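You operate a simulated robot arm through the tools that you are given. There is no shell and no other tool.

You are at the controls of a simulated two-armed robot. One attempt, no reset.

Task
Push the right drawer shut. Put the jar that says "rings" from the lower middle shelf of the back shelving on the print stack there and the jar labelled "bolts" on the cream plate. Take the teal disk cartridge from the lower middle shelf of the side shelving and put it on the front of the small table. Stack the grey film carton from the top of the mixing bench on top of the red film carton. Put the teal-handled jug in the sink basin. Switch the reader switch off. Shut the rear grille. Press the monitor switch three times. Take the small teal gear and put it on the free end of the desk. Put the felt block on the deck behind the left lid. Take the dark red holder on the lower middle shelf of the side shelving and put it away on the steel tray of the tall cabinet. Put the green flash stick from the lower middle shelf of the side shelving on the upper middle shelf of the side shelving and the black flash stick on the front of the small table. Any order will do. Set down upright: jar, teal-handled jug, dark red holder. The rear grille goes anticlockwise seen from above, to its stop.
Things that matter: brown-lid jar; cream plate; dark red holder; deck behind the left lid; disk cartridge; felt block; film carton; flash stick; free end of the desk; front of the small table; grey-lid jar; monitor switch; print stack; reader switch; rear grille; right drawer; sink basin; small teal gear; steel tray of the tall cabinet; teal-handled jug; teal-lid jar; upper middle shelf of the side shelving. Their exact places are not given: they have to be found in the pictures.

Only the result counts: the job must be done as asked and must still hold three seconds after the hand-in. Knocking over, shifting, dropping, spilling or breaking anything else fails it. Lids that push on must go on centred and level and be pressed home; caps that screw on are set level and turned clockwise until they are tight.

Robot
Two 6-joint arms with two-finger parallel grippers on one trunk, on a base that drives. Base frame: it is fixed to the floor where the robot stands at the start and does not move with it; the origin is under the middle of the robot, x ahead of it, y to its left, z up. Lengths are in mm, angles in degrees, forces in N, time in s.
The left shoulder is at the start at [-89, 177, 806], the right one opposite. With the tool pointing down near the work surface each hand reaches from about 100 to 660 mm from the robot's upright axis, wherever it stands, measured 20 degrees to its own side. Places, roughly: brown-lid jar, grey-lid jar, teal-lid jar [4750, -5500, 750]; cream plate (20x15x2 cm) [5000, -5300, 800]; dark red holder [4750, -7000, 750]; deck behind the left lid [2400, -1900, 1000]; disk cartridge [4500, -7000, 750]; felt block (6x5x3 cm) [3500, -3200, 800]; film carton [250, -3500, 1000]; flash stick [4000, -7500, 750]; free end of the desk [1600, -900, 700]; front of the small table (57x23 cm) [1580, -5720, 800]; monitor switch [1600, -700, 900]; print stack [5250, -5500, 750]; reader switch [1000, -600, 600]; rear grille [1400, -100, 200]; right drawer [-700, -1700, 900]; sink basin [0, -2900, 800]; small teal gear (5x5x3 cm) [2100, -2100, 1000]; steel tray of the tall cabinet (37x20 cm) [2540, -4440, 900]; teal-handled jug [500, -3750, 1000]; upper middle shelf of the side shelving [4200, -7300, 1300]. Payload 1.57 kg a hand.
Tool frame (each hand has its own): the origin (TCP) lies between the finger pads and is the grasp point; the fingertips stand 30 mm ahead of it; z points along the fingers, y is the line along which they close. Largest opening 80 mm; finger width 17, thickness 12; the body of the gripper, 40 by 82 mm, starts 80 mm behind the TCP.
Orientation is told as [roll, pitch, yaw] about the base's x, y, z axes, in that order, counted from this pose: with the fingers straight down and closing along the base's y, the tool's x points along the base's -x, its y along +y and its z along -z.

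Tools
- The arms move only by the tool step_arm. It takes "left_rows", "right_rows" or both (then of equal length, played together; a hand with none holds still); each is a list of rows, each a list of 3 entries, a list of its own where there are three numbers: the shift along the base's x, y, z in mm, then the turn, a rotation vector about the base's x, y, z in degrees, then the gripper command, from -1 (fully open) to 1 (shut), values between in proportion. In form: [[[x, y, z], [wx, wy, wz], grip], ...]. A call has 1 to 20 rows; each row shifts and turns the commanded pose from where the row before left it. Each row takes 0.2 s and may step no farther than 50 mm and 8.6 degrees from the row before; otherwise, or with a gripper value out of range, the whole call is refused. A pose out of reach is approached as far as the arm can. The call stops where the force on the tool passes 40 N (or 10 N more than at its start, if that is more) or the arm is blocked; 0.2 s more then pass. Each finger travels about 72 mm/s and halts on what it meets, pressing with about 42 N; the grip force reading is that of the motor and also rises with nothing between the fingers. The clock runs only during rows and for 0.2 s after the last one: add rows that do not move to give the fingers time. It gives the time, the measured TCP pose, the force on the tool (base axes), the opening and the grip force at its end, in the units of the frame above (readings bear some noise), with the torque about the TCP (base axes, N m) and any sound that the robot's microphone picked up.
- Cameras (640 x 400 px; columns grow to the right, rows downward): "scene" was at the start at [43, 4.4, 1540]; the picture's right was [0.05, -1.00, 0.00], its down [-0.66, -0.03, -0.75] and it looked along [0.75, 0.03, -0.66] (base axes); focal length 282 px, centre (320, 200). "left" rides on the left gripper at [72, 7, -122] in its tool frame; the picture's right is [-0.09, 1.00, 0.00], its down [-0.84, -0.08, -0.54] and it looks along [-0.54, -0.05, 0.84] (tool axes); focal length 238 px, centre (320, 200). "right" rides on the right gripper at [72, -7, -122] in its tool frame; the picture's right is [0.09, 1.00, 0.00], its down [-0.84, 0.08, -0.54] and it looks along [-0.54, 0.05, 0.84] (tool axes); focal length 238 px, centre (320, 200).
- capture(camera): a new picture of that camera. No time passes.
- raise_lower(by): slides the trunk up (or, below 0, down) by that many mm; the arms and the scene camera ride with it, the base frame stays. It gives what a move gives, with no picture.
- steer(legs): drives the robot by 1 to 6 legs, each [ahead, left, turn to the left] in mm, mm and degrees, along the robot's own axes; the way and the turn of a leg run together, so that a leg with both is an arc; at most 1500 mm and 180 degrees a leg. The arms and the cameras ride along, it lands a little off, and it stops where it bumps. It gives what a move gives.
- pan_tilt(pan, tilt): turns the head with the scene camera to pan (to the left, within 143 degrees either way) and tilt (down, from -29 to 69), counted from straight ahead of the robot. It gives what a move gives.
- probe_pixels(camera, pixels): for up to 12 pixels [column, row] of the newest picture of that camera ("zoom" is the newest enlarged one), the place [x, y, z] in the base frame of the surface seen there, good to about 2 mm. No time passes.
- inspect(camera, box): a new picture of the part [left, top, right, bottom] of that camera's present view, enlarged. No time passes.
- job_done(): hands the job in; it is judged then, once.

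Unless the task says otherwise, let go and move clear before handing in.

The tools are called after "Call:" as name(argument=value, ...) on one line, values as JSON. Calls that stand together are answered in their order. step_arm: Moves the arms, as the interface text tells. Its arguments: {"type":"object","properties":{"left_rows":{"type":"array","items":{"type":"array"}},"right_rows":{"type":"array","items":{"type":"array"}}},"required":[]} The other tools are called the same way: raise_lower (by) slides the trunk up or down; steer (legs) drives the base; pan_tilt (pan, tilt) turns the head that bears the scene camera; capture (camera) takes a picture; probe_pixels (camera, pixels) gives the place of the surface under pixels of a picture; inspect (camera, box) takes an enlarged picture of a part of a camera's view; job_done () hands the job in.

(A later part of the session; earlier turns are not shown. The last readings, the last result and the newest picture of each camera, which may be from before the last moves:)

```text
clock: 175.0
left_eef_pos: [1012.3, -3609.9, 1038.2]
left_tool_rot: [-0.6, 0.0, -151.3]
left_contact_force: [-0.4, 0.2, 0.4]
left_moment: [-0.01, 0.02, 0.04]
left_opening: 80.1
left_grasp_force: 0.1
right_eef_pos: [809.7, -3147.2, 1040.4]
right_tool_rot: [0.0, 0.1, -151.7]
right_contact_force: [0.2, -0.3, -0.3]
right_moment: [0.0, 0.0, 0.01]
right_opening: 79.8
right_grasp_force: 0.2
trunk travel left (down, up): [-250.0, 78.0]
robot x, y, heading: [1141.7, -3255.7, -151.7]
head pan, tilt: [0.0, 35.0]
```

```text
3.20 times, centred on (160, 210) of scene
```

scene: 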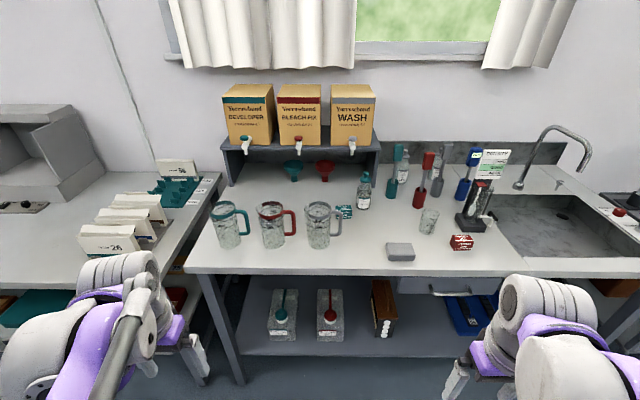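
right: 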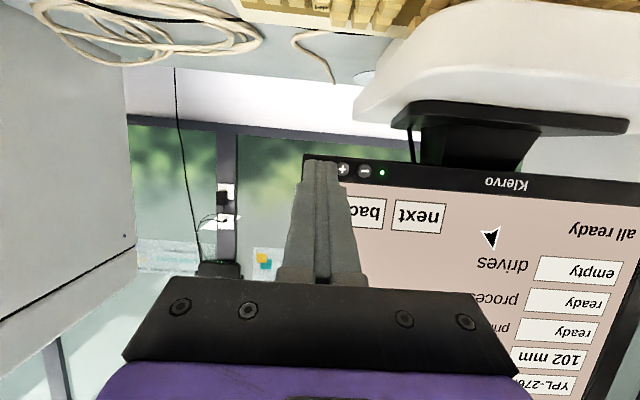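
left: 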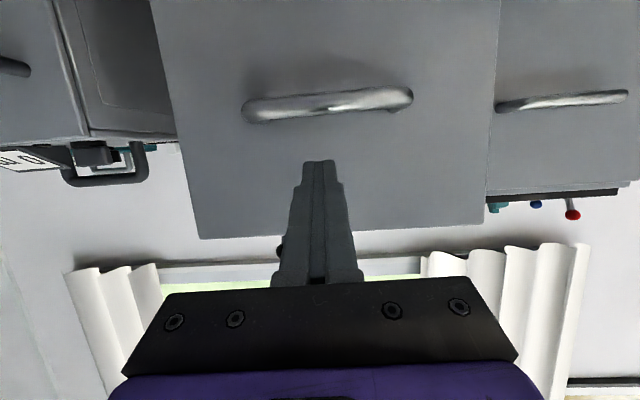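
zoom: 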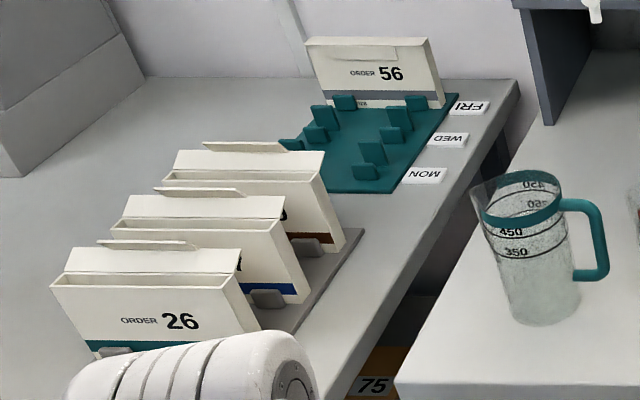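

The grey block is blank and rounded, unlike the "Quillaby" cartons, so it is probably a sponge. Let me search for a grey Quillaby carton under the dispenser shelf and behind items.

Call:
inspect(camera="scene", box=[200, 80, 400, 200])

Call:
inspect(camera="scene", box=[380, 130, 520, 230])

Call:
inspect(camera="scene", box=[190, 180, 350, 290])

```text
3.20 times, centred on (300, 140) of scene
```

zoom: 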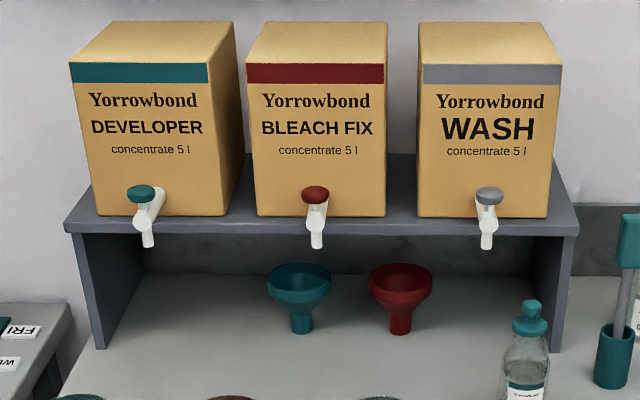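

```text
4.00 times, centred on (450, 180) of scene
```

zoom: 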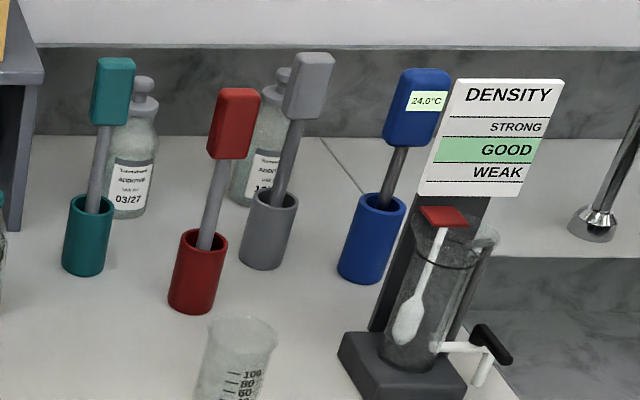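

```text
3.64 times, centred on (270, 235) of scene
```

zoom: 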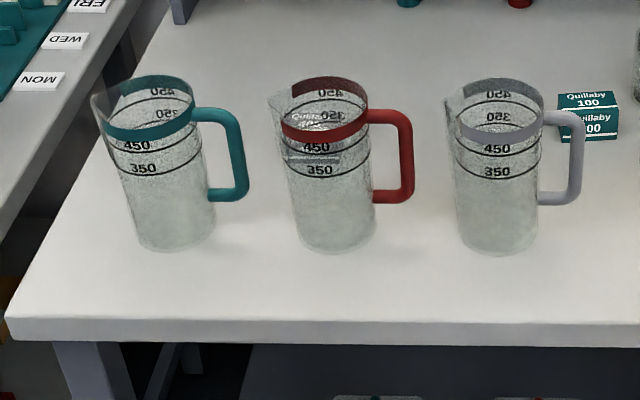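

Through the red-handled jug I can read "Quillaby": the grey carton stands behind that jug. I'll move closer, opposite the jugs, for a better look.

Call:
steer(legs=[[0, 157, 0], [250, 0, 0]])

Call:
pan_tilt(pan=5, tilt=50)

Call:
capture(camera="scene")

```text
clock: 178.4
left_eef_pos: [867.8, -3862.8, 1038.0]
left_tool_rot: [-0.4, 0.0, -151.2]
left_contact_force: [0.5, 0.2, 1.0]
left_moment: [0.0, -0.03, 0.01]
left_opening: 79.9
left_grasp_force: 0.0
right_eef_pos: [665.4, -3400.1, 1040.3]
right_tool_rot: [0.0, -0.1, -151.7]
right_contact_force: [-0.4, -0.1, -0.1]
right_moment: [0.01, 0.0, -0.02]
right_opening: 80.0
right_grasp_force: 0.0
trunk travel left (down, up): [-250.0, 78.0]
robot x, y, heading: [998.1, -3509.8, -151.6]
head pan, tilt: [0.0, 35.0]
```

```text
clock: 179.2
left_eef_pos: [868.3, -3862.0, 1037.3]
left_tool_rot: [-0.5, 0.0, -151.2]
left_contact_force: [-0.6, -0.8, 0.1]
left_moment: [0.02, 0.03, -0.01]
left_opening: 79.9
left_grasp_force: 0.0
right_eef_pos: [665.4, -3400.7, 1040.7]
right_tool_rot: [0.0, 0.0, -151.6]
right_contact_force: [0.4, -0.1, 0.5]
right_moment: [-0.01, -0.03, -0.01]
right_opening: 80.0
right_grasp_force: 0.0
trunk travel left (down, up): [-250.0, 78.0]
robot x, y, heading: [995.2, -3510.1, -151.7]
head pan, tilt: [5.0, 50.0]
```

```text
taken
```

scene: 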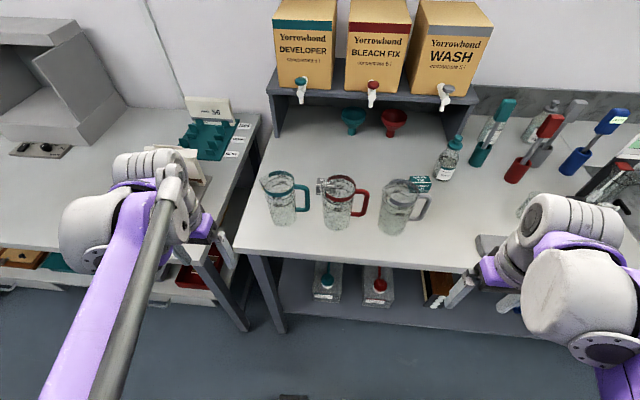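

Call:
inspect(camera="scene", box=[245, 155, 445, 255])

Call:
probe_pixels(camera="zoom", pixels=[[60, 60], [170, 75], [120, 50], [125, 100], [175, 90], [198, 115], [200, 160], [90, 215], [170, 210], [130, 230], [245, 90], [300, 70]])

```text
3.20 times, centred on (345, 205) of scene
```

zoom: 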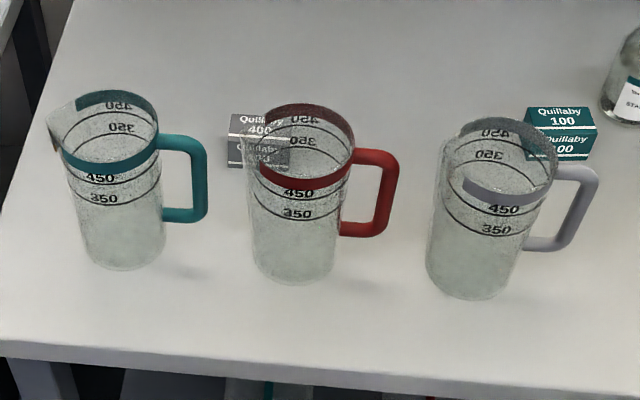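

```text
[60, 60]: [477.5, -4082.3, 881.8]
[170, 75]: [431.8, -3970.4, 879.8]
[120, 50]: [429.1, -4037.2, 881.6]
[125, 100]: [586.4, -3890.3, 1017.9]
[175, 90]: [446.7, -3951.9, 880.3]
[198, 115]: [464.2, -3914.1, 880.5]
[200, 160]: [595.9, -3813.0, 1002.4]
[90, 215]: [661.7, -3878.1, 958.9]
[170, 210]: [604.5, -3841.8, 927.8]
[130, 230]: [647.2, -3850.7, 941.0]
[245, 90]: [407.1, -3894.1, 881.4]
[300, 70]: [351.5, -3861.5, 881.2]
```

The grey "Quillaby 400" carton is behind the red jug at zoom (255,140). Probing the carton and the teal jug rim/body/handle.

Call:
probe_pixels(camera="zoom", pixels=[[250, 125], [238, 122], [242, 155], [235, 140], [62, 148], [110, 172], [157, 138], [115, 97], [160, 142], [185, 140], [203, 180], [175, 215]])

Call:
probe_pixels(camera="zoom", pixels=[[85, 220], [163, 220], [120, 265], [92, 240], [160, 240], [120, 200], [100, 190], [140, 190], [540, 115], [560, 115], [530, 150], [575, 150]])

```text
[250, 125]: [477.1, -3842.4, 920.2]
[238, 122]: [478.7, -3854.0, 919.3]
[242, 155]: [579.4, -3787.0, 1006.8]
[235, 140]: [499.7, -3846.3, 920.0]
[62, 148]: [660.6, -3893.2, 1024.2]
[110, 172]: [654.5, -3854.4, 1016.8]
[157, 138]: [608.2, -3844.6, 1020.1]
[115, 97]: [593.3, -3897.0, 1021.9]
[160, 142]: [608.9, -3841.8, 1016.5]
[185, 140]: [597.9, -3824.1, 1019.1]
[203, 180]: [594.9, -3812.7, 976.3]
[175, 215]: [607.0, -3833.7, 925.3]
```

```text
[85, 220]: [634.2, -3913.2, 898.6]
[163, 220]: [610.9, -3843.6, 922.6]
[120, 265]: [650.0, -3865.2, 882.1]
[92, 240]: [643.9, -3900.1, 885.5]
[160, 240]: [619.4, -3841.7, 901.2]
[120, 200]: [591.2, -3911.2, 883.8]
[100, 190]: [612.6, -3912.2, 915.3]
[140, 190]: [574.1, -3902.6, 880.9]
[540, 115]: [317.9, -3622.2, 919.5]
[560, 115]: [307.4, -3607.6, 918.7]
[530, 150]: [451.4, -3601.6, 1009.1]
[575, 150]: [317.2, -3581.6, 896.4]
```

Carton top at z≈920; the teal jug's rim fits a circle centred ≈(627,-3877) radius ≈37 (z≈1020), handle toward (595,-3812). I'll bring the left hand above the jug with the jaw turned 90° to look straight down and measure.

Call:
step_arm(left_rows=[[[0, 0, 20], [0, 0, 8.2], -1], [[0, 0, 20], [0, 0, 8.2], -1], [[0, 0, 20], [0, 0, 8.2], -1], [[-30, -2, 20], [0, 0, 8.2], -1], [[-30, -2, 20], [0, 0, 8.2], -1], [[-30, -2, 20], [0, 0, 8.2], -1], [[-30, -2, 10], [0, 0, 8.2], -1], [[-30, -2, 0], [0, 0, 8.2], -1], [[-30, -2, 0], [0, 0, 8.2], -1], [[-30, -2, 0], [0, 0, 8.2], -1], [[-30, -1, 0], [0, 0, 8], -1], [[0, 0, 0], [0, 0, 0], -1]])

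Call:
capture(camera="left")

Call:
capture(camera="scene")

```text
clock: 181.8
left_eef_pos: [629.3, -3878.5, 1167.0]
left_tool_rot: [-0.5, 0.1, -61.2]
left_contact_force: [0.3, 0.4, 0.3]
left_moment: [0.0, 0.02, 0.01]
left_opening: 79.8
left_grasp_force: 0.1
right_eef_pos: [668.0, -3400.8, 1039.9]
right_tool_rot: [0.0, -0.2, -151.7]
right_contact_force: [0.9, -0.4, -0.2]
right_moment: [0.0, 0.0, 0.03]
right_opening: 79.7
right_grasp_force: 0.1
trunk travel left (down, up): [-250.0, 78.0]
robot x, y, heading: [999.0, -3510.3, -151.8]
head pan, tilt: [5.0, 50.0]
```

```text
taken
```

left: 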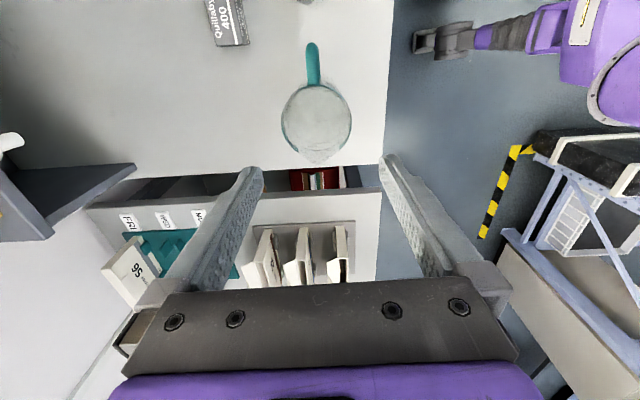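

```text
taken
```

scene: 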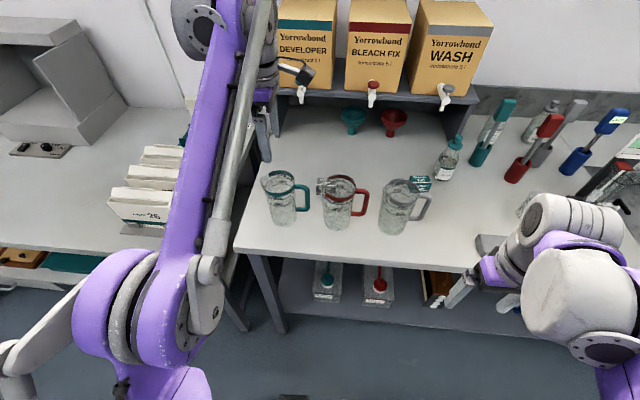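

The wrist view shows the jug from above: rim at (316,118), handle (312,65), and the grey carton at (228,22). Probing the rim.

Call:
inspect(camera="left", box=[200, 0, 400, 180])

Call:
probe_pixels(camera="zoom", pixels=[[185, 255], [187, 240], [340, 260], [336, 235], [262, 190], [300, 190], [220, 205], [230, 330], [300, 325], [258, 120], [262, 150], [265, 175]])

```text
2.22 times, centred on (300, 90) of left
```

zoom: 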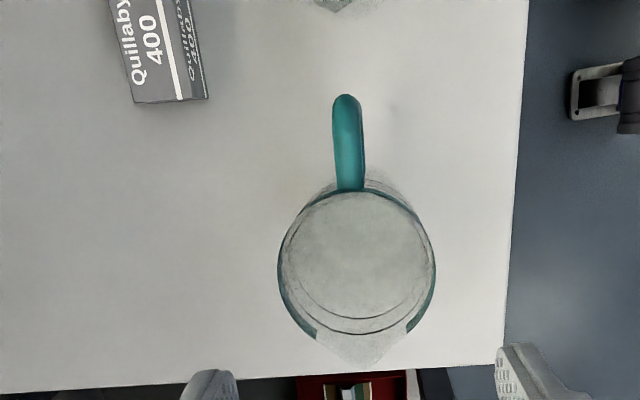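

```text
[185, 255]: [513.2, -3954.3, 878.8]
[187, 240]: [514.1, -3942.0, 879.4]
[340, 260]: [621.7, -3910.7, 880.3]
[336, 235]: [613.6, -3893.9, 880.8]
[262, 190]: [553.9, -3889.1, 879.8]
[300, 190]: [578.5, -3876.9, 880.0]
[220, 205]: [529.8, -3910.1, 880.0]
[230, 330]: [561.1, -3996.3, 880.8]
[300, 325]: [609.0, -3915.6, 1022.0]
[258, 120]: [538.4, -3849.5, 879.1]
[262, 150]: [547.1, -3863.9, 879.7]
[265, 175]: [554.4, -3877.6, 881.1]
```

Call:
probe_pixels(camera="zoom", pixels=[[281, 265], [280, 280], [434, 262], [435, 275], [330, 195], [380, 195], [312, 332], [412, 326], [365, 362], [347, 105], [348, 140], [349, 175]])

```text
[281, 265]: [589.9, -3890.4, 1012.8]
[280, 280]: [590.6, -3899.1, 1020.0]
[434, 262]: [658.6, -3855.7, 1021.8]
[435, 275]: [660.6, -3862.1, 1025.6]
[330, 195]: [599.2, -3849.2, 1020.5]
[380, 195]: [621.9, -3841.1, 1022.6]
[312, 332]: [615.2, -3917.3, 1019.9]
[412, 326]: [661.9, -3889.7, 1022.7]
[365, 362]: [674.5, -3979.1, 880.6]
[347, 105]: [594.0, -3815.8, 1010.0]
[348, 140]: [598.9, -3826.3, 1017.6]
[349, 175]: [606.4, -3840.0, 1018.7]
```

Rim diameter ≈77 mm – too tight for an 80 mm jaw, so I'll take the handle (14 mm bar) from above: jaw closes along the bench normal, already the right yaw. Move over the handle and descend to just above it.

Call:
step_arm(left_rows=[[[-16, 28, 0], [0, 0, 0], -1], [[-16, 28, 0], [0, 0, 0], -1], [[0, 0, -40], [0, 0, 0], -1], [[0, 0, -40], [0, 0, 0], -1], [[0, 0, -24], [0, 0, 0], -1], [[0, 0, 0], [0, 0, 0], -1]])

Call:
capture(camera="left")

Call:
inspect(camera="scene", box=[220, 100, 440, 250])

```text
clock: 183.2
left_eef_pos: [596.6, -3820.7, 1062.6]
left_tool_rot: [-0.5, 0.0, -61.3]
left_contact_force: [-0.1, -0.1, 0.9]
left_moment: [0.01, -0.02, 0.01]
left_opening: 79.8
left_grasp_force: 0.0
right_eef_pos: [666.9, -3399.1, 1040.6]
right_tool_rot: [0.0, 0.0, -151.7]
right_contact_force: [0.4, -0.7, 0.0]
right_moment: [0.0, -0.01, 0.02]
right_opening: 80.0
right_grasp_force: 0.1
trunk travel left (down, up): [-250.0, 78.0]
robot x, y, heading: [1002.1, -3513.6, -151.8]
head pan, tilt: [5.0, 50.0]
```

```text
taken
```

left: 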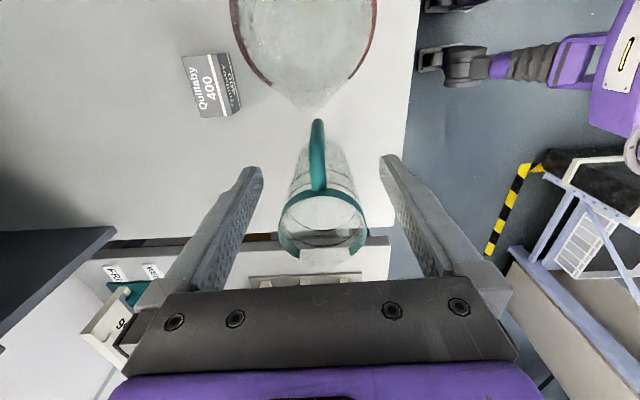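

```text
2.67 times, centred on (330, 175) of scene
```

zoom: 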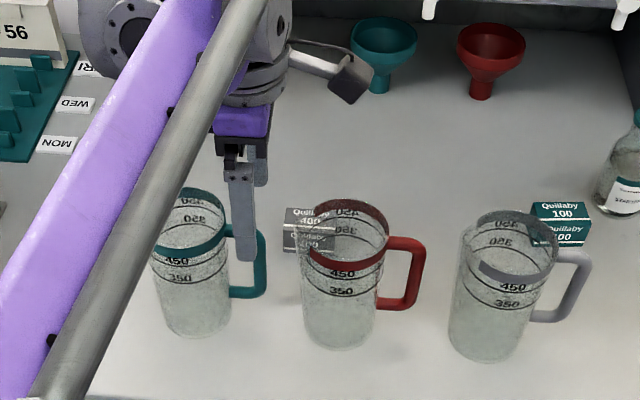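

The handle lies centred between the open fingers. Descend 60 mm to straddle it.

Call:
step_arm(left_rows=[[[0, 0, -20], [0, 0, 0], -1], [[0, 0, -20], [0, 0, 0], -1], [[0, 0, -20], [0, 0, 0], -1], [[0, 0, 0], [0, 0, 0], -1]])

Call:
capture(camera="left")

Call:
inspect(camera="scene", box=[220, 130, 400, 250])

```text
clock: 184.2
left_eef_pos: [593.5, -3821.1, 1002.7]
left_tool_rot: [-0.5, 0.0, -61.2]
left_contact_force: [-0.1, -0.5, 0.3]
left_moment: [-0.03, -0.02, -0.02]
left_opening: 79.7
left_grasp_force: 0.1
right_eef_pos: [668.3, -3399.9, 1040.9]
right_tool_rot: [0.0, -0.1, -151.8]
right_contact_force: [0.0, 0.1, -0.5]
right_moment: [-0.01, 0.0, -0.01]
right_opening: 80.1
right_grasp_force: 0.2
trunk travel left (down, up): [-250.0, 78.0]
robot x, y, heading: [999.5, -3505.9, -151.6]
head pan, tilt: [5.0, 50.0]
```

```text
taken
```

left: 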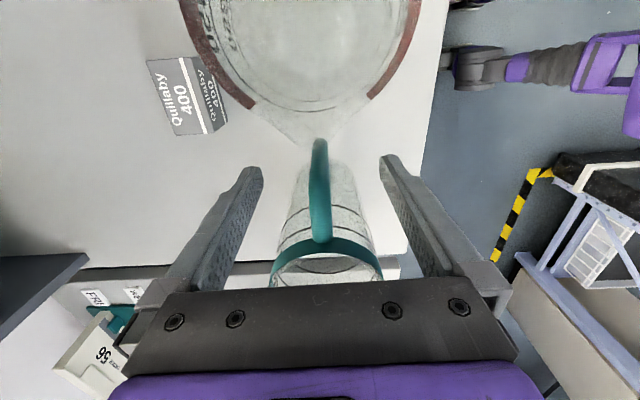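

```text
3.33 times, centred on (310, 190) of scene
```

zoom: 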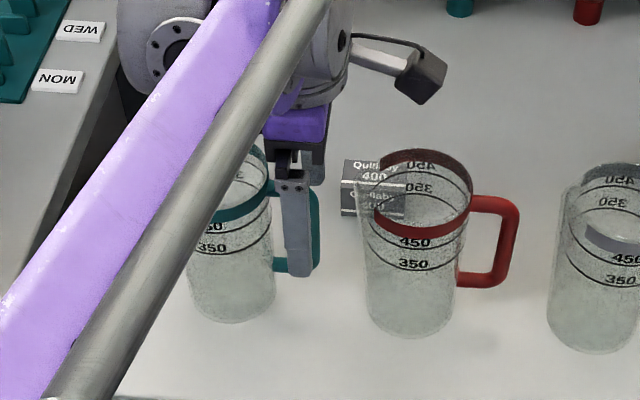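

Fingers straddle the handle. Shift 2 mm to centre and close.

Call:
step_arm(left_rows=[[[1.8, 0.9, 0], [0, 0, 0], -1], [[0, 0, 0], [0, 0, 0], -0.3], [[0, 0, 0], [0, 0, 0], 0.3], [[0, 0, 0], [0, 0, 0], 1], [[0, 0, 0], [0, 0, 0], 1], [[0, 0, 0], [0, 0, 0], 1]])

Call:
capture(camera="left")

```text
clock: 185.6
left_eef_pos: [596.7, -3820.1, 1003.0]
left_tool_rot: [-0.6, 0.0, -61.3]
left_contact_force: [0.2, 1.2, 0.6]
left_moment: [0.03, -0.01, -0.02]
left_opening: 12.3
left_grasp_force: 29.8
right_eef_pos: [666.4, -3399.5, 1041.2]
right_tool_rot: [0.0, 0.0, -151.7]
right_contact_force: [0.3, -0.2, 0.2]
right_moment: [-0.01, -0.01, -0.05]
right_opening: 80.0
right_grasp_force: 0.0
trunk travel left (down, up): [-250.0, 78.0]
robot x, y, heading: [998.9, -3507.7, -151.6]
head pan, tilt: [5.0, 50.0]
```

```text
taken
```

left: 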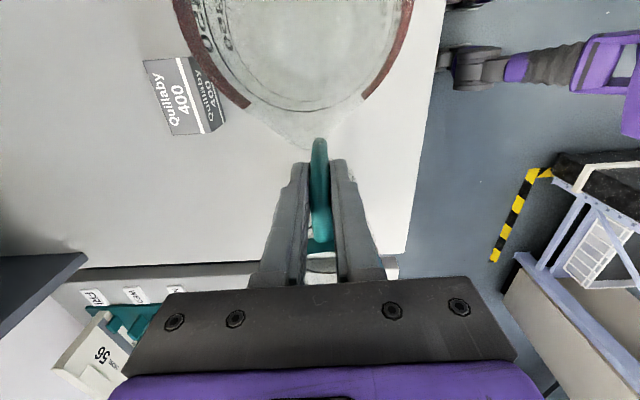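

Handle gripped (12.3 mm). Test lift by 15 mm.

Call:
step_arm(left_rows=[[[0, 0, 0], [0, 0, 0], 1], [[0, 0, 5], [0, 0, 0], 1], [[0, 0, 5], [0, 0, 0], 1], [[0, 0, 5], [0, 0, 0], 1], [[0, 0, 0], [0, 0, 0], 1]])

Call:
inspect(camera="scene", box=[220, 130, 400, 250])

Call:
capture(camera="left")

```text
clock: 186.8
left_eef_pos: [596.9, -3820.0, 1018.6]
left_tool_rot: [-0.5, 0.0, -61.3]
left_contact_force: [0.1, 0.4, -0.8]
left_moment: [0.06, 0.0, 0.0]
left_opening: 12.3
left_grasp_force: 29.6
right_eef_pos: [666.7, -3400.3, 1040.5]
right_tool_rot: [0.0, 0.0, -151.7]
right_contact_force: [-0.4, 1.0, -0.4]
right_moment: [-0.02, 0.01, -0.02]
right_opening: 79.7
right_grasp_force: 0.0
trunk travel left (down, up): [-250.0, 78.0]
robot x, y, heading: [999.2, -3509.2, -151.5]
head pan, tilt: [5.0, 50.0]
```

```text
3.33 times, centred on (310, 190) of scene
```

zoom: 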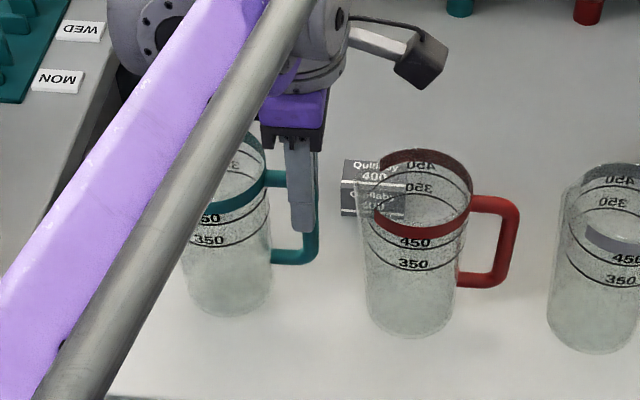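

```text
taken
```

left: 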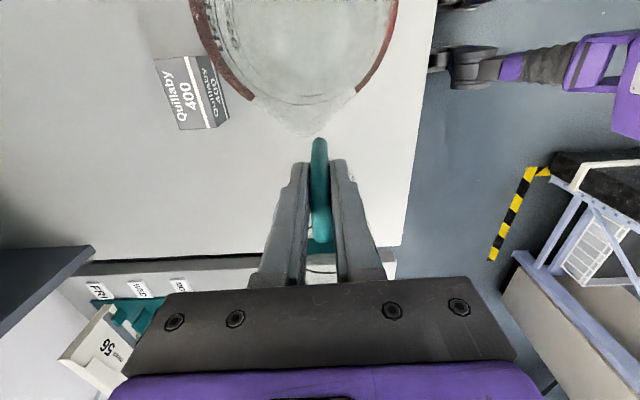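

The jug hangs level and is light. Lift to clear and back away, then move along to the sink.

Call:
step_arm(left_rows=[[[0, 0, 20], [0, 0, 0], 1], [[0, 0, 25], [0, 0, 0], 1], [[0, 0, 25], [0, 0, 0], 1], [[0, 0, 25], [0, 0, 0], 1], [[0, 0, 0], [0, 0, 0], 1]])

Call:
steer(legs=[[-250, 0, 0], [0, -1155, 0]])

Call:
capture(camera="scene")

```text
clock: 188.0
left_eef_pos: [597.1, -3820.2, 1113.8]
left_tool_rot: [-0.5, 0.0, -61.3]
left_contact_force: [-0.6, -0.3, -0.9]
left_moment: [0.01, 0.01, 0.02]
left_opening: 12.4
left_grasp_force: 29.5
right_eef_pos: [666.4, -3399.3, 1040.5]
right_tool_rot: [0.1, 0.0, -151.7]
right_contact_force: [-0.3, 0.0, -0.7]
right_moment: [-0.01, -0.02, -0.01]
right_opening: 80.1
right_grasp_force: 0.0
trunk travel left (down, up): [-250.0, 78.0]
robot x, y, heading: [999.7, -3511.9, -151.7]
head pan, tilt: [5.0, 50.0]
```

```text
clock: 200.0
left_eef_pos: [250.2, -2678.3, 1114.0]
left_tool_rot: [-0.5, 0.0, -60.6]
left_contact_force: [-0.4, 0.8, -1.1]
left_moment: [0.05, -0.01, 0.0]
left_opening: 12.6
left_grasp_force: 29.5
right_eef_pos: [312.9, -2256.3, 1040.6]
right_tool_rot: [0.0, -0.1, -150.7]
right_contact_force: [-0.8, -0.3, 0.4]
right_moment: [0.01, -0.01, 0.01]
right_opening: 80.1
right_grasp_force: 0.0
trunk travel left (down, up): [-250.0, 78.0]
robot x, y, heading: [644.4, -2360.6, -150.8]
head pan, tilt: [5.0, 50.0]
```

```text
taken
```

scene: 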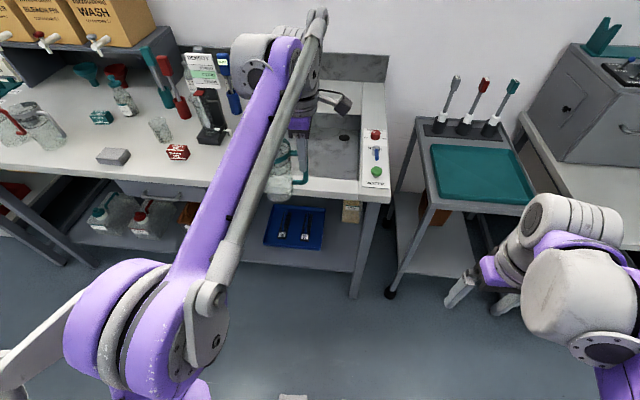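

The jug hangs in front of the sink. I'll zoom to find the basin's outline.

Call:
inspect(camera="scene", box=[230, 70, 400, 215])

Call:
probe_pixels(camera="zoom", pixels=[[450, 180], [450, 370], [470, 200], [400, 380], [330, 330], [500, 230], [440, 250], [410, 320], [500, 370], [480, 150], [400, 345], [330, 370]])

```text
2.76 times, centred on (315, 142) of scene
```

zoom: 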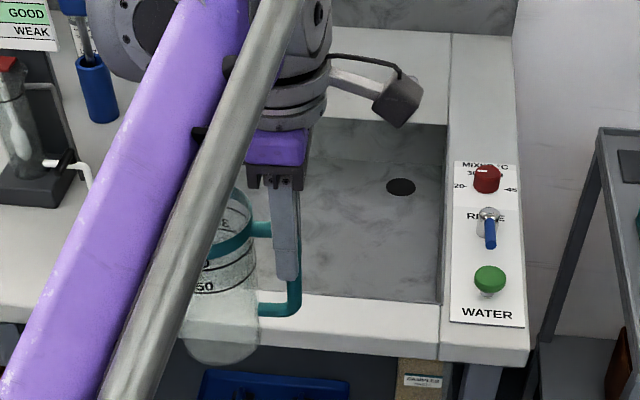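

```text
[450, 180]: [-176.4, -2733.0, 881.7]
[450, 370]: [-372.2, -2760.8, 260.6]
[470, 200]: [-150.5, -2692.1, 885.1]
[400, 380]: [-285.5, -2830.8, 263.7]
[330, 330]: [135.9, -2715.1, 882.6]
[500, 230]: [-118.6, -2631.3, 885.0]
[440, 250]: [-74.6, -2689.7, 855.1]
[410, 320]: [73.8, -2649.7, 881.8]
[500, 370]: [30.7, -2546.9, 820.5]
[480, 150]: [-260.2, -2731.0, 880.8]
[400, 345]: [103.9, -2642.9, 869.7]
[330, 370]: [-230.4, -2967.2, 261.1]
```

Call:
probe_pixels(camera="zoom", pixels=[[380, 230], [400, 187], [420, 285], [340, 285], [350, 160], [430, 140], [330, 230], [436, 296], [310, 290], [445, 130], [320, 298], [425, 304]])

```text
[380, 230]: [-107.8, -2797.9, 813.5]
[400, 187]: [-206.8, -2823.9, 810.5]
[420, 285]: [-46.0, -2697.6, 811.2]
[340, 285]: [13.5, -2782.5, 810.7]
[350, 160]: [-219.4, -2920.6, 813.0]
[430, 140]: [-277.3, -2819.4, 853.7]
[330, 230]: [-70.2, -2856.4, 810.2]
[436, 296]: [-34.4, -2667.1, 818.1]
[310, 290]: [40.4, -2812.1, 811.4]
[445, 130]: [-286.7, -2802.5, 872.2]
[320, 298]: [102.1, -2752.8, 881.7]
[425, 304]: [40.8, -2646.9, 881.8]
```

Basin floor z≈811, spans roughly n -1205…-1550, s 2345…2750. I'll drive ahead 250 mm and then set the jug down around (-5,-2849).

Call:
steer(legs=[[250, 0, 0]])

Call:
capture(camera="scene")

Call:
capture(camera="left")

```text
clock: 201.8
left_eef_pos: [30.1, -2800.1, 1113.2]
left_tool_rot: [-0.5, 0.1, -60.6]
left_contact_force: [0.1, -0.3, -1.0]
left_moment: [0.05, 0.04, -0.04]
left_opening: 12.4
left_grasp_force: 29.5
right_eef_pos: [92.7, -2378.5, 1040.6]
right_tool_rot: [-0.1, 0.1, -151.0]
right_contact_force: [0.7, 0.2, -0.2]
right_moment: [0.03, 0.01, -0.01]
right_opening: 80.1
right_grasp_force: 0.0
trunk travel left (down, up): [-250.0, 78.0]
robot x, y, heading: [424.3, -2482.1, -151.1]
head pan, tilt: [5.0, 50.0]
```

```text
taken
```

scene: 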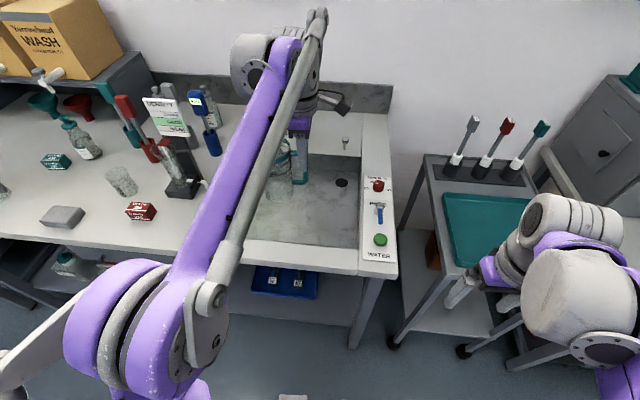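

```text
taken
```

left: 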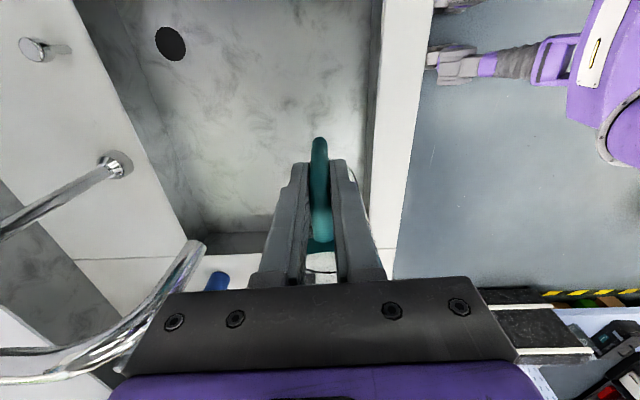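

The faucet neck is visible at wrist (190,255), close to the hand. Probing it and the basin edges.

Call:
probe_pixels(camera="left", pixels=[[190, 255], [170, 290], [100, 350], [115, 165], [60, 195], [372, 100], [210, 235], [180, 232], [250, 220], [330, 60], [290, 100], [215, 280]])

Call:
inspect(camera="scene", box=[220, 60, 400, 270])

```text
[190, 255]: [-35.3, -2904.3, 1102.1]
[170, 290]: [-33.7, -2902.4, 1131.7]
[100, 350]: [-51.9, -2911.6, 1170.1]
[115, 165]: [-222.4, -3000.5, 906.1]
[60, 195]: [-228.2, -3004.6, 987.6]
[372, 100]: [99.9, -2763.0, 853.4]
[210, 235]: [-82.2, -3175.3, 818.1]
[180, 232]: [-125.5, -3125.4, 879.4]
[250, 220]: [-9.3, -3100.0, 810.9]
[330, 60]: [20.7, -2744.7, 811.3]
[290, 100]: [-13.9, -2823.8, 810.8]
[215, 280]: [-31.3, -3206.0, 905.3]
```

```text
1.90 times, centred on (310, 165) of scene
```

zoom: 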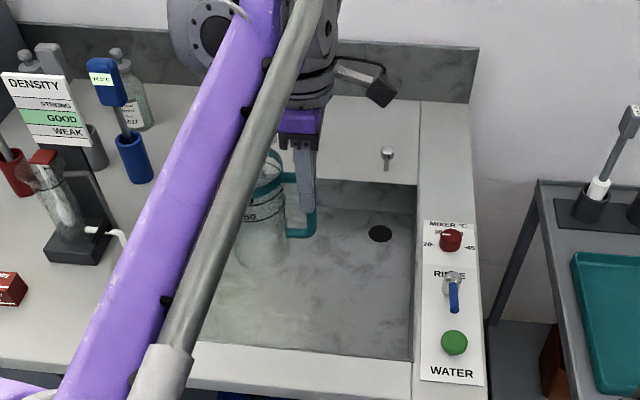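

Spout end is at (-35,-2904, z≥1100), behind the hand. I'll shift 55 mm to the right, then lower the jug into the front part of the basin, staying clear of it.

Call:
step_arm(left_rows=[[[-16.8, 22.5, 0], [0, 0, 0], 1], [[-16.8, 22.5, 0], [0, 0, 0], 1], [[0, 0, -30], [0, 0, 0], 1], [[0, 0, -30], [0, 0, 0], 1], [[0, 0, -30], [0, 0, 0], 1], [[0, 0, -30], [0, 0, 0], 1], [[0, 0, -30], [0, 0, 0], 1], [[0, 0, -15], [0, 0, 0], 1], [[0, 0, 0], [0, 0, 0], 1]])

Call:
capture(camera="left")

Call:
inspect(camera="scene", box=[220, 60, 400, 270])

```text
clock: 203.8
left_eef_pos: [-3.7, -2754.8, 951.2]
left_tool_rot: [-0.5, 0.0, -60.4]
left_contact_force: [1.2, 0.6, -1.0]
left_moment: [0.03, 0.0, -0.02]
left_opening: 12.5
left_grasp_force: 29.4
right_eef_pos: [93.8, -2378.7, 1040.2]
right_tool_rot: [0.0, 0.0, -150.9]
right_contact_force: [-1.1, -0.1, -0.7]
right_moment: [0.03, 0.02, 0.03]
right_opening: 80.0
right_grasp_force: 0.1
trunk travel left (down, up): [-250.0, 78.0]
robot x, y, heading: [430.2, -2482.9, -150.6]
head pan, tilt: [5.0, 50.0]
```

```text
taken
```

left: 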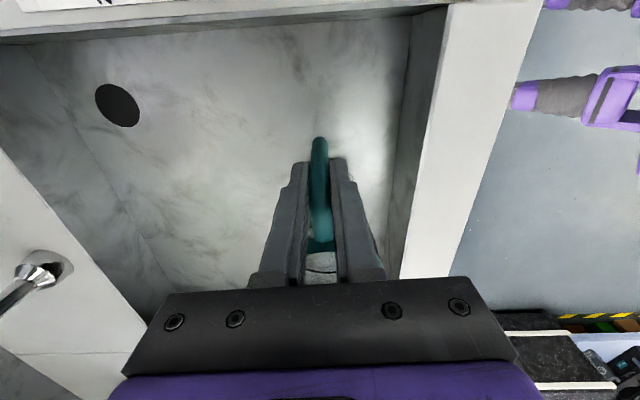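

```text
1.90 times, centred on (310, 165) of scene
```

zoom: 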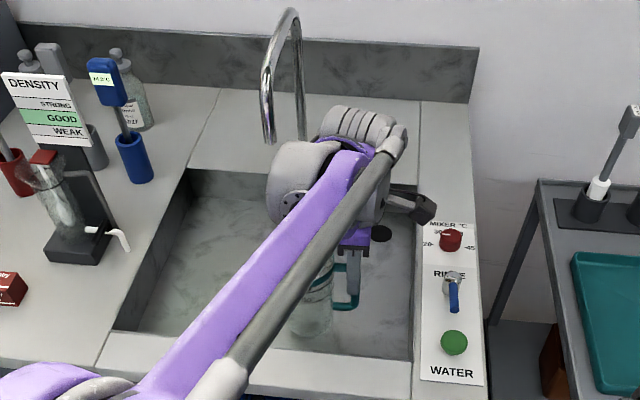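

Inside the basin, clear of the walls and spout. Lower the last ~17 mm gently.

Call:
step_arm(left_rows=[[[0, 0, -4], [0, 0, 0], 1], [[0, 0, -4], [0, 0, 0], 1], [[0, 0, -4], [0, 0, 0], 1], [[0, 0, -3], [0, 0, 0], 1], [[0, 0, 0], [0, 0, 0], 1]])

Call:
step_arm(left_rows=[[[0, 0, -1.5], [0, 0, 0], 1], [[0, 0, -1.5], [0, 0, 0], 1], [[0, 0, 0], [0, 0, 0], 1]])

Call:
inspect(camera="scene", box=[260, 130, 380, 250])

```text
clock: 205.0
left_eef_pos: [-4.5, -2754.8, 934.3]
left_tool_rot: [-0.5, 0.1, -60.6]
left_contact_force: [-0.7, 0.0, -0.9]
left_moment: [0.02, 0.03, -0.03]
left_opening: 12.3
left_grasp_force: 29.4
right_eef_pos: [93.5, -2378.4, 1040.9]
right_tool_rot: [0.1, 0.0, -150.9]
right_contact_force: [0.5, 0.4, 0.1]
right_moment: [0.02, 0.04, 0.04]
right_opening: 80.0
right_grasp_force: 0.1
trunk travel left (down, up): [-250.0, 78.0]
robot x, y, heading: [424.0, -2482.4, -150.8]
head pan, tilt: [5.0, 50.0]
```

```text
clock: 205.8
left_eef_pos: [-3.7, -2752.5, 931.6]
left_tool_rot: [-0.6, 0.0, -60.7]
left_contact_force: [-8.9, 4.1, 29.2]
left_moment: [-0.19, -0.1, -0.06]
left_opening: 12.3
left_grasp_force: 29.7
right_eef_pos: [93.6, -2377.4, 1040.3]
right_tool_rot: [0.1, -0.1, -150.8]
right_contact_force: [-0.7, -0.5, 0.2]
right_moment: [0.02, -0.04, -0.03]
right_opening: 80.1
right_grasp_force: 0.0
trunk travel left (down, up): [-250.0, 78.0]
robot x, y, heading: [423.3, -2483.5, -151.0]
head pan, tilt: [5.0, 50.0]
```

```text
3.33 times, centred on (320, 190) of scene
```

zoom: 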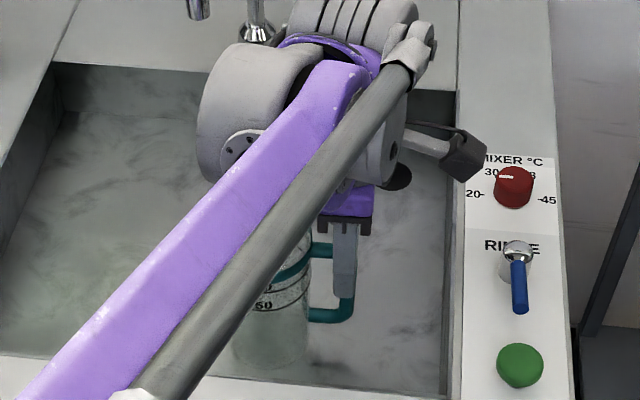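

Contact on the basin floor (29 N). Ease up 1.5 mm, open, and rise straight up.

Call:
step_arm(left_rows=[[[0, 0, 1.5], [0, 0, 0], 1], [[0, 0, 0], [0, 0, 0], 0.4], [[0, 0, 0], [0, 0, 0], -0.2], [[0, 0, 0], [0, 0, 0], -0.6], [[0, 0, 0], [0, 0, 0], -0.6], [[0, 0, 20], [0, 0, 0], -0.6], [[0, 0, 30], [0, 0, 0], -0.6], [[0, 0, 40], [0, 0, 0], -0.6], [[0, 0, 40], [0, 0, 0], -0.6], [[0, 0, 40], [0, 0, 0], -0.6], [[0, 0, 0], [0, 0, 0], -0.6]])

Call:
capture(camera="left")

Call:
inspect(camera="scene", box=[220, 60, 400, 270])

```text
clock: 208.2
left_eef_pos: [-3.3, -2755.1, 1105.5]
left_tool_rot: [-0.5, 0.0, -60.6]
left_contact_force: [-0.2, 0.3, 0.4]
left_moment: [-0.02, 0.02, -0.01]
left_opening: 64.0
left_grasp_force: 0.0
right_eef_pos: [93.4, -2379.3, 1040.3]
right_tool_rot: [-0.1, -0.1, -150.8]
right_contact_force: [-0.1, 0.4, 0.2]
right_moment: [-0.03, 0.02, -0.01]
right_opening: 79.7
right_grasp_force: 0.0
trunk travel left (down, up): [-250.0, 78.0]
robot x, y, heading: [427.9, -2483.3, -151.2]
head pan, tilt: [5.0, 50.0]
```

```text
taken
```

left: 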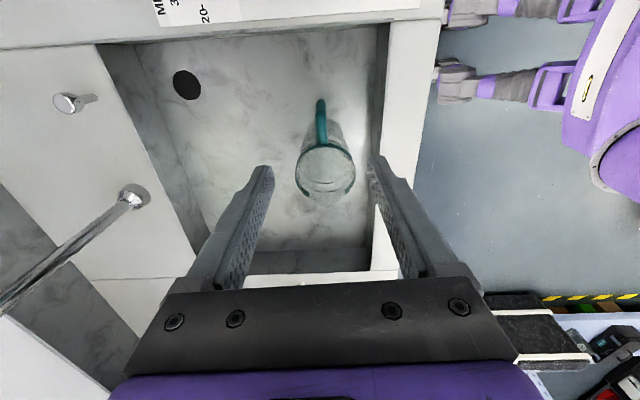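

```text
1.90 times, centred on (310, 165) of scene
```

zoom: 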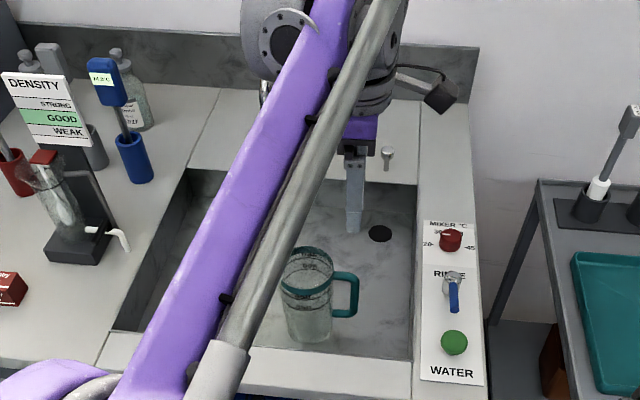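

The jug stands upright in the basin. Next the grey carton: back off, strafe left to it.

Call:
steer(legs=[[-200, 0, -1.3], [0, 1083, 0], [200, 0, 0]])

Call:
capture(camera="left")

Call:
capture(camera="scene")

```text
clock: 220.5
left_eef_pos: [506.5, -3715.3, 1104.4]
left_tool_rot: [-0.4, 0.0, -61.7]
left_contact_force: [0.3, -0.8, -1.1]
left_moment: [0.0, -0.01, 0.0]
left_opening: 64.2
left_grasp_force: 0.1
right_eef_pos: [609.7, -3342.3, 1040.5]
right_tool_rot: [0.0, 0.0, -152.0]
right_contact_force: [0.0, 0.4, -0.2]
right_moment: [-0.02, -0.02, -0.01]
right_opening: 80.0
right_grasp_force: 0.0
trunk travel left (down, up): [-250.0, 78.0]
robot x, y, heading: [941.4, -3454.9, -152.2]
head pan, tilt: [5.0, 50.0]
```

```text
taken
```

left: 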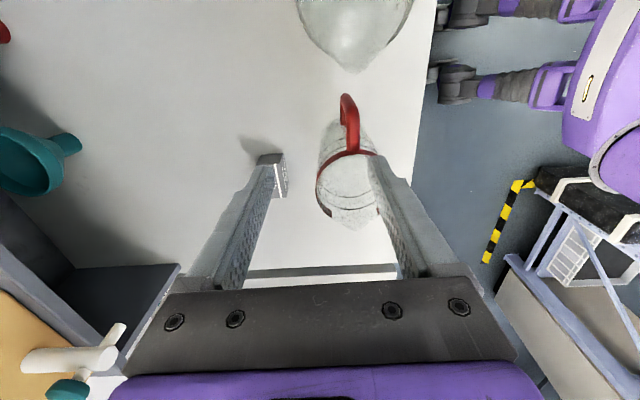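

```text
taken
```

scene: 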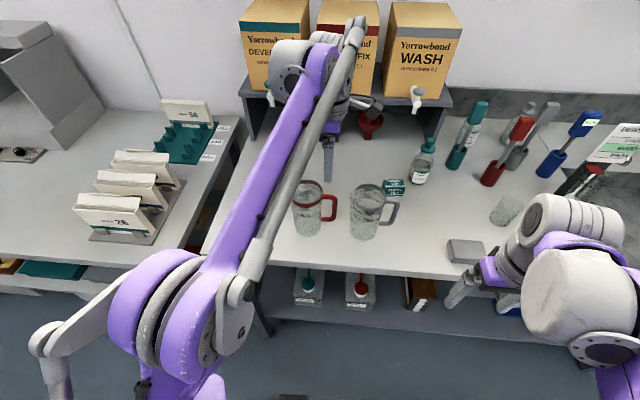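

The carton hides under the left finger at wrist (270,170). I'll shift the hand a bit toward the wall to frame it; first probe the shelf front for clearance.

Call:
probe_pixels(camera="scene", pixels=[[250, 137], [270, 100], [415, 105], [440, 105], [375, 125], [262, 90], [312, 200], [330, 207], [365, 200], [320, 190]])

Call:
probe_pixels(camera="left", pixels=[[275, 155], [285, 190], [265, 158], [60, 350], [110, 330], [120, 275], [50, 160], [345, 105], [350, 160], [325, 205]])

```text
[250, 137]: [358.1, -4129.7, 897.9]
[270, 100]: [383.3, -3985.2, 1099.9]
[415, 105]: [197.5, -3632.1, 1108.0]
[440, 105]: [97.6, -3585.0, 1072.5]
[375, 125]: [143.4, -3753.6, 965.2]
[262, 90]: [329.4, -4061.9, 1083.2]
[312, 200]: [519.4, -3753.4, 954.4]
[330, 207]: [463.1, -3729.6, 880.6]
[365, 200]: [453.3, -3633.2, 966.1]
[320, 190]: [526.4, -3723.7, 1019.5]
```

```text
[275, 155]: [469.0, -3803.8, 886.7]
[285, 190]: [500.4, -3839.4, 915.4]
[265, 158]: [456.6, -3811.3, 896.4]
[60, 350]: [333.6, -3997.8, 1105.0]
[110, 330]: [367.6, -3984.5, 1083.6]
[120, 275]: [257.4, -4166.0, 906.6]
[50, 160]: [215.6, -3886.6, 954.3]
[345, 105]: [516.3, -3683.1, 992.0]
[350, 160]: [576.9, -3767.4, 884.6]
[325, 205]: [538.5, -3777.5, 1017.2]
```

Call:
step_arm(left_rows=[[[-31, 6, 0], [0, 0, 0], -1], [[-31, 6, 0], [0, 0, 0], -1], [[0, 0, 0], [0, 0, 0], -1]])

Call:
capture(camera="left")

Call:
inspect(camera="left", box=[250, 110, 410, 210])

```text
clock: 221.3
left_eef_pos: [449.4, -3703.9, 1104.9]
left_tool_rot: [-0.5, 0.0, -61.8]
left_contact_force: [0.7, -0.2, 1.0]
left_moment: [0.02, 0.04, -0.01]
left_opening: 80.1
left_grasp_force: 0.0
right_eef_pos: [611.9, -3342.1, 1041.4]
right_tool_rot: [-0.1, -0.1, -152.0]
right_contact_force: [0.8, -0.4, -0.1]
right_moment: [-0.02, -0.01, 0.0]
right_opening: 80.0
right_grasp_force: 0.1
trunk travel left (down, up): [-250.0, 78.0]
robot x, y, heading: [943.2, -3455.2, -152.0]
head pan, tilt: [5.0, 50.0]
```

```text
taken
```

left: 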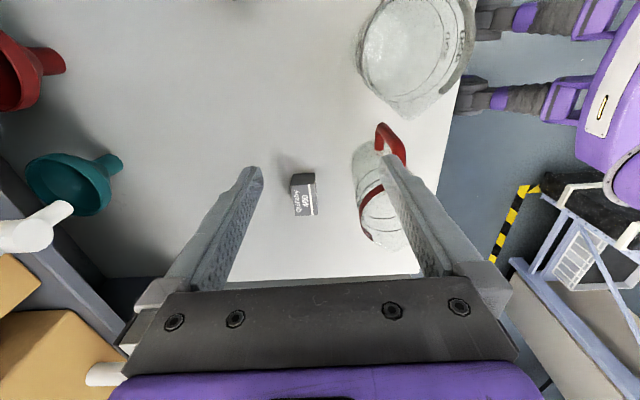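

```text
4.00 times, centred on (330, 160) of left
```

zoom: 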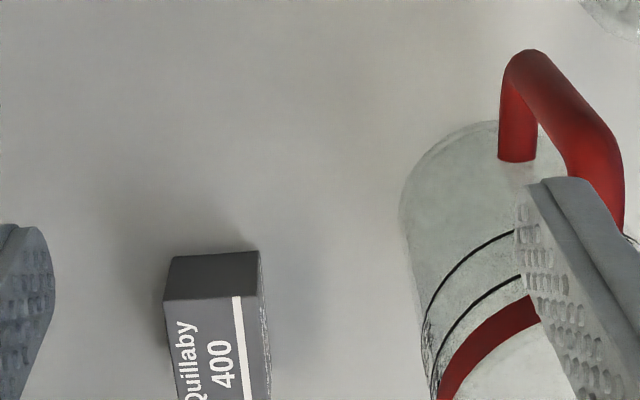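

The carton is now between the fingers' view at (303,195). Zoom and probe its corners.

Call:
inspect(camera="left", box=[270, 160, 340, 225])

Call:
probe_pixels(camera="zoom", pixels=[[188, 200], [388, 185], [400, 185], [180, 128], [385, 115], [230, 440], [200, 350], [330, 300], [290, 160], [250, 300], [370, 330]])

```text
6.15 times, centred on (305, 192) of left
```

zoom: 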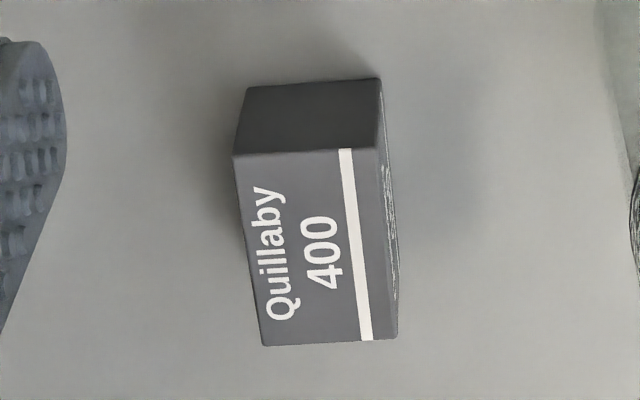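

```text
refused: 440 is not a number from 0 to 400
```

Call:
probe_pixels(camera="zoom", pixels=[[238, 158], [372, 150], [266, 342], [392, 337], [252, 92], [375, 84], [310, 115], [300, 250], [345, 200], [250, 200]])

```text
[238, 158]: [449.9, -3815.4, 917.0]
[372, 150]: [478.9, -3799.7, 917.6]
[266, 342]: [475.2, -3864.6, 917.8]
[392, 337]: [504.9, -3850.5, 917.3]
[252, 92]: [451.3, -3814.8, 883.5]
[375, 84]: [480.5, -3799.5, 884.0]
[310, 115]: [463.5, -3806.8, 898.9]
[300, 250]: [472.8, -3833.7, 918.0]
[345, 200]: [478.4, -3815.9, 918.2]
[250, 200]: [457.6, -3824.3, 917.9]
```

Carton top is 56×33 mm, centre (477,-3833), z 918, long side along the bench – the jaw's present yaw fits its 33 mm side. Move over it, half-close to ~55 mm, and descend.

Call:
step_arm(left_rows=[[[9.3, -42.9, 0], [0, 0, 0], -0.4], [[9.3, -42.9, 0], [0, 0, 0], -0.4], [[9.2, -42.9, 0], [0, 0, 0], -0.4], [[0, 0, -40], [0, 0, 0], -0.4], [[0, 0, -40], [0, 0, 0], -0.4], [[0, 0, -40], [0, 0, 0], -0.4], [[0, 0, -20], [0, 0, 0], -0.4], [[0, 0, 0], [0, 0, 0], -0.4]])

Call:
capture(camera="left")

```text
clock: 223.1
left_eef_pos: [480.6, -3831.1, 957.9]
left_tool_rot: [-0.5, 0.0, -61.7]
left_contact_force: [0.1, 0.0, -0.4]
left_moment: [-0.04, -0.01, 0.03]
left_opening: 56.1
left_grasp_force: 0.1
left hand out of reach, approached as far as the arm can: row 1, 3
right_eef_pos: [611.3, -3341.7, 1040.7]
right_tool_rot: [-0.1, 0.0, -152.0]
right_contact_force: [0.7, 0.6, -0.2]
right_moment: [0.03, 0.0, 0.0]
right_opening: 79.9
right_grasp_force: 0.1
trunk travel left (down, up): [-250.0, 78.0]
robot x, y, heading: [940.0, -3456.0, -152.3]
head pan, tilt: [5.0, 50.0]
```

```text
taken
```

left: 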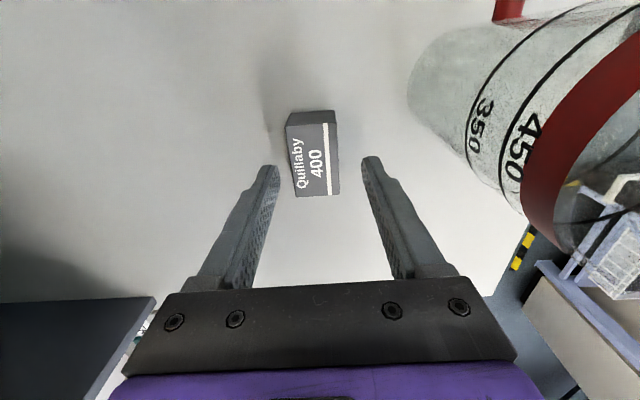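

The carton lies between the fingers (mid 313 vs 320). Correct by ~3 mm toward the wall, descend 43 mm, and close.

Call:
step_arm(left_rows=[[[-3, -1.5, -14], [0, 0, 0], -0.4], [[0, 0, -15], [0, 0, 0], -0.4], [[0, 0, -14], [0, 0, 0], -0.4], [[0, 0, 0], [0, 0, 0], -0.4]])

Call:
capture(camera="left")

```text
clock: 224.1
left_eef_pos: [460.3, -3838.8, 935.5]
left_tool_rot: [-0.4, 0.0, -61.7]
left_contact_force: [0.1, 0.3, 0.3]
left_moment: [0.03, -0.01, -0.01]
left_opening: 56.2
left_grasp_force: 0.1
left hand out of reach, approached as far as the arm can: row 1, 2, 3
right_eef_pos: [612.0, -3343.3, 1039.8]
right_tool_rot: [0.0, 0.1, -152.1]
right_contact_force: [-0.6, -0.9, -0.1]
right_moment: [0.0, -0.02, -0.02]
right_opening: 80.2
right_grasp_force: 0.1
trunk travel left (down, up): [-250.0, 78.0]
robot x, y, heading: [944.6, -3457.8, -151.8]
head pan, tilt: [5.0, 50.0]
```

```text
taken
```

left: 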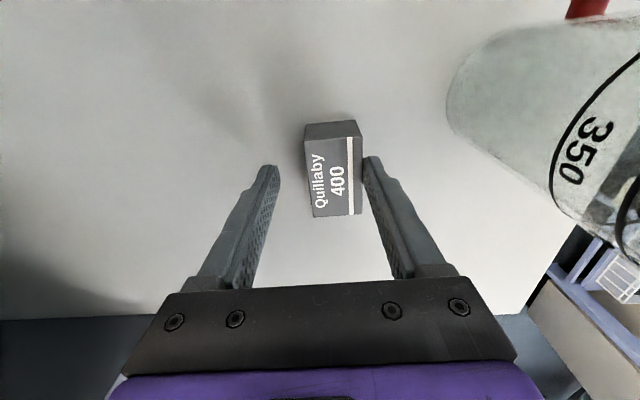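

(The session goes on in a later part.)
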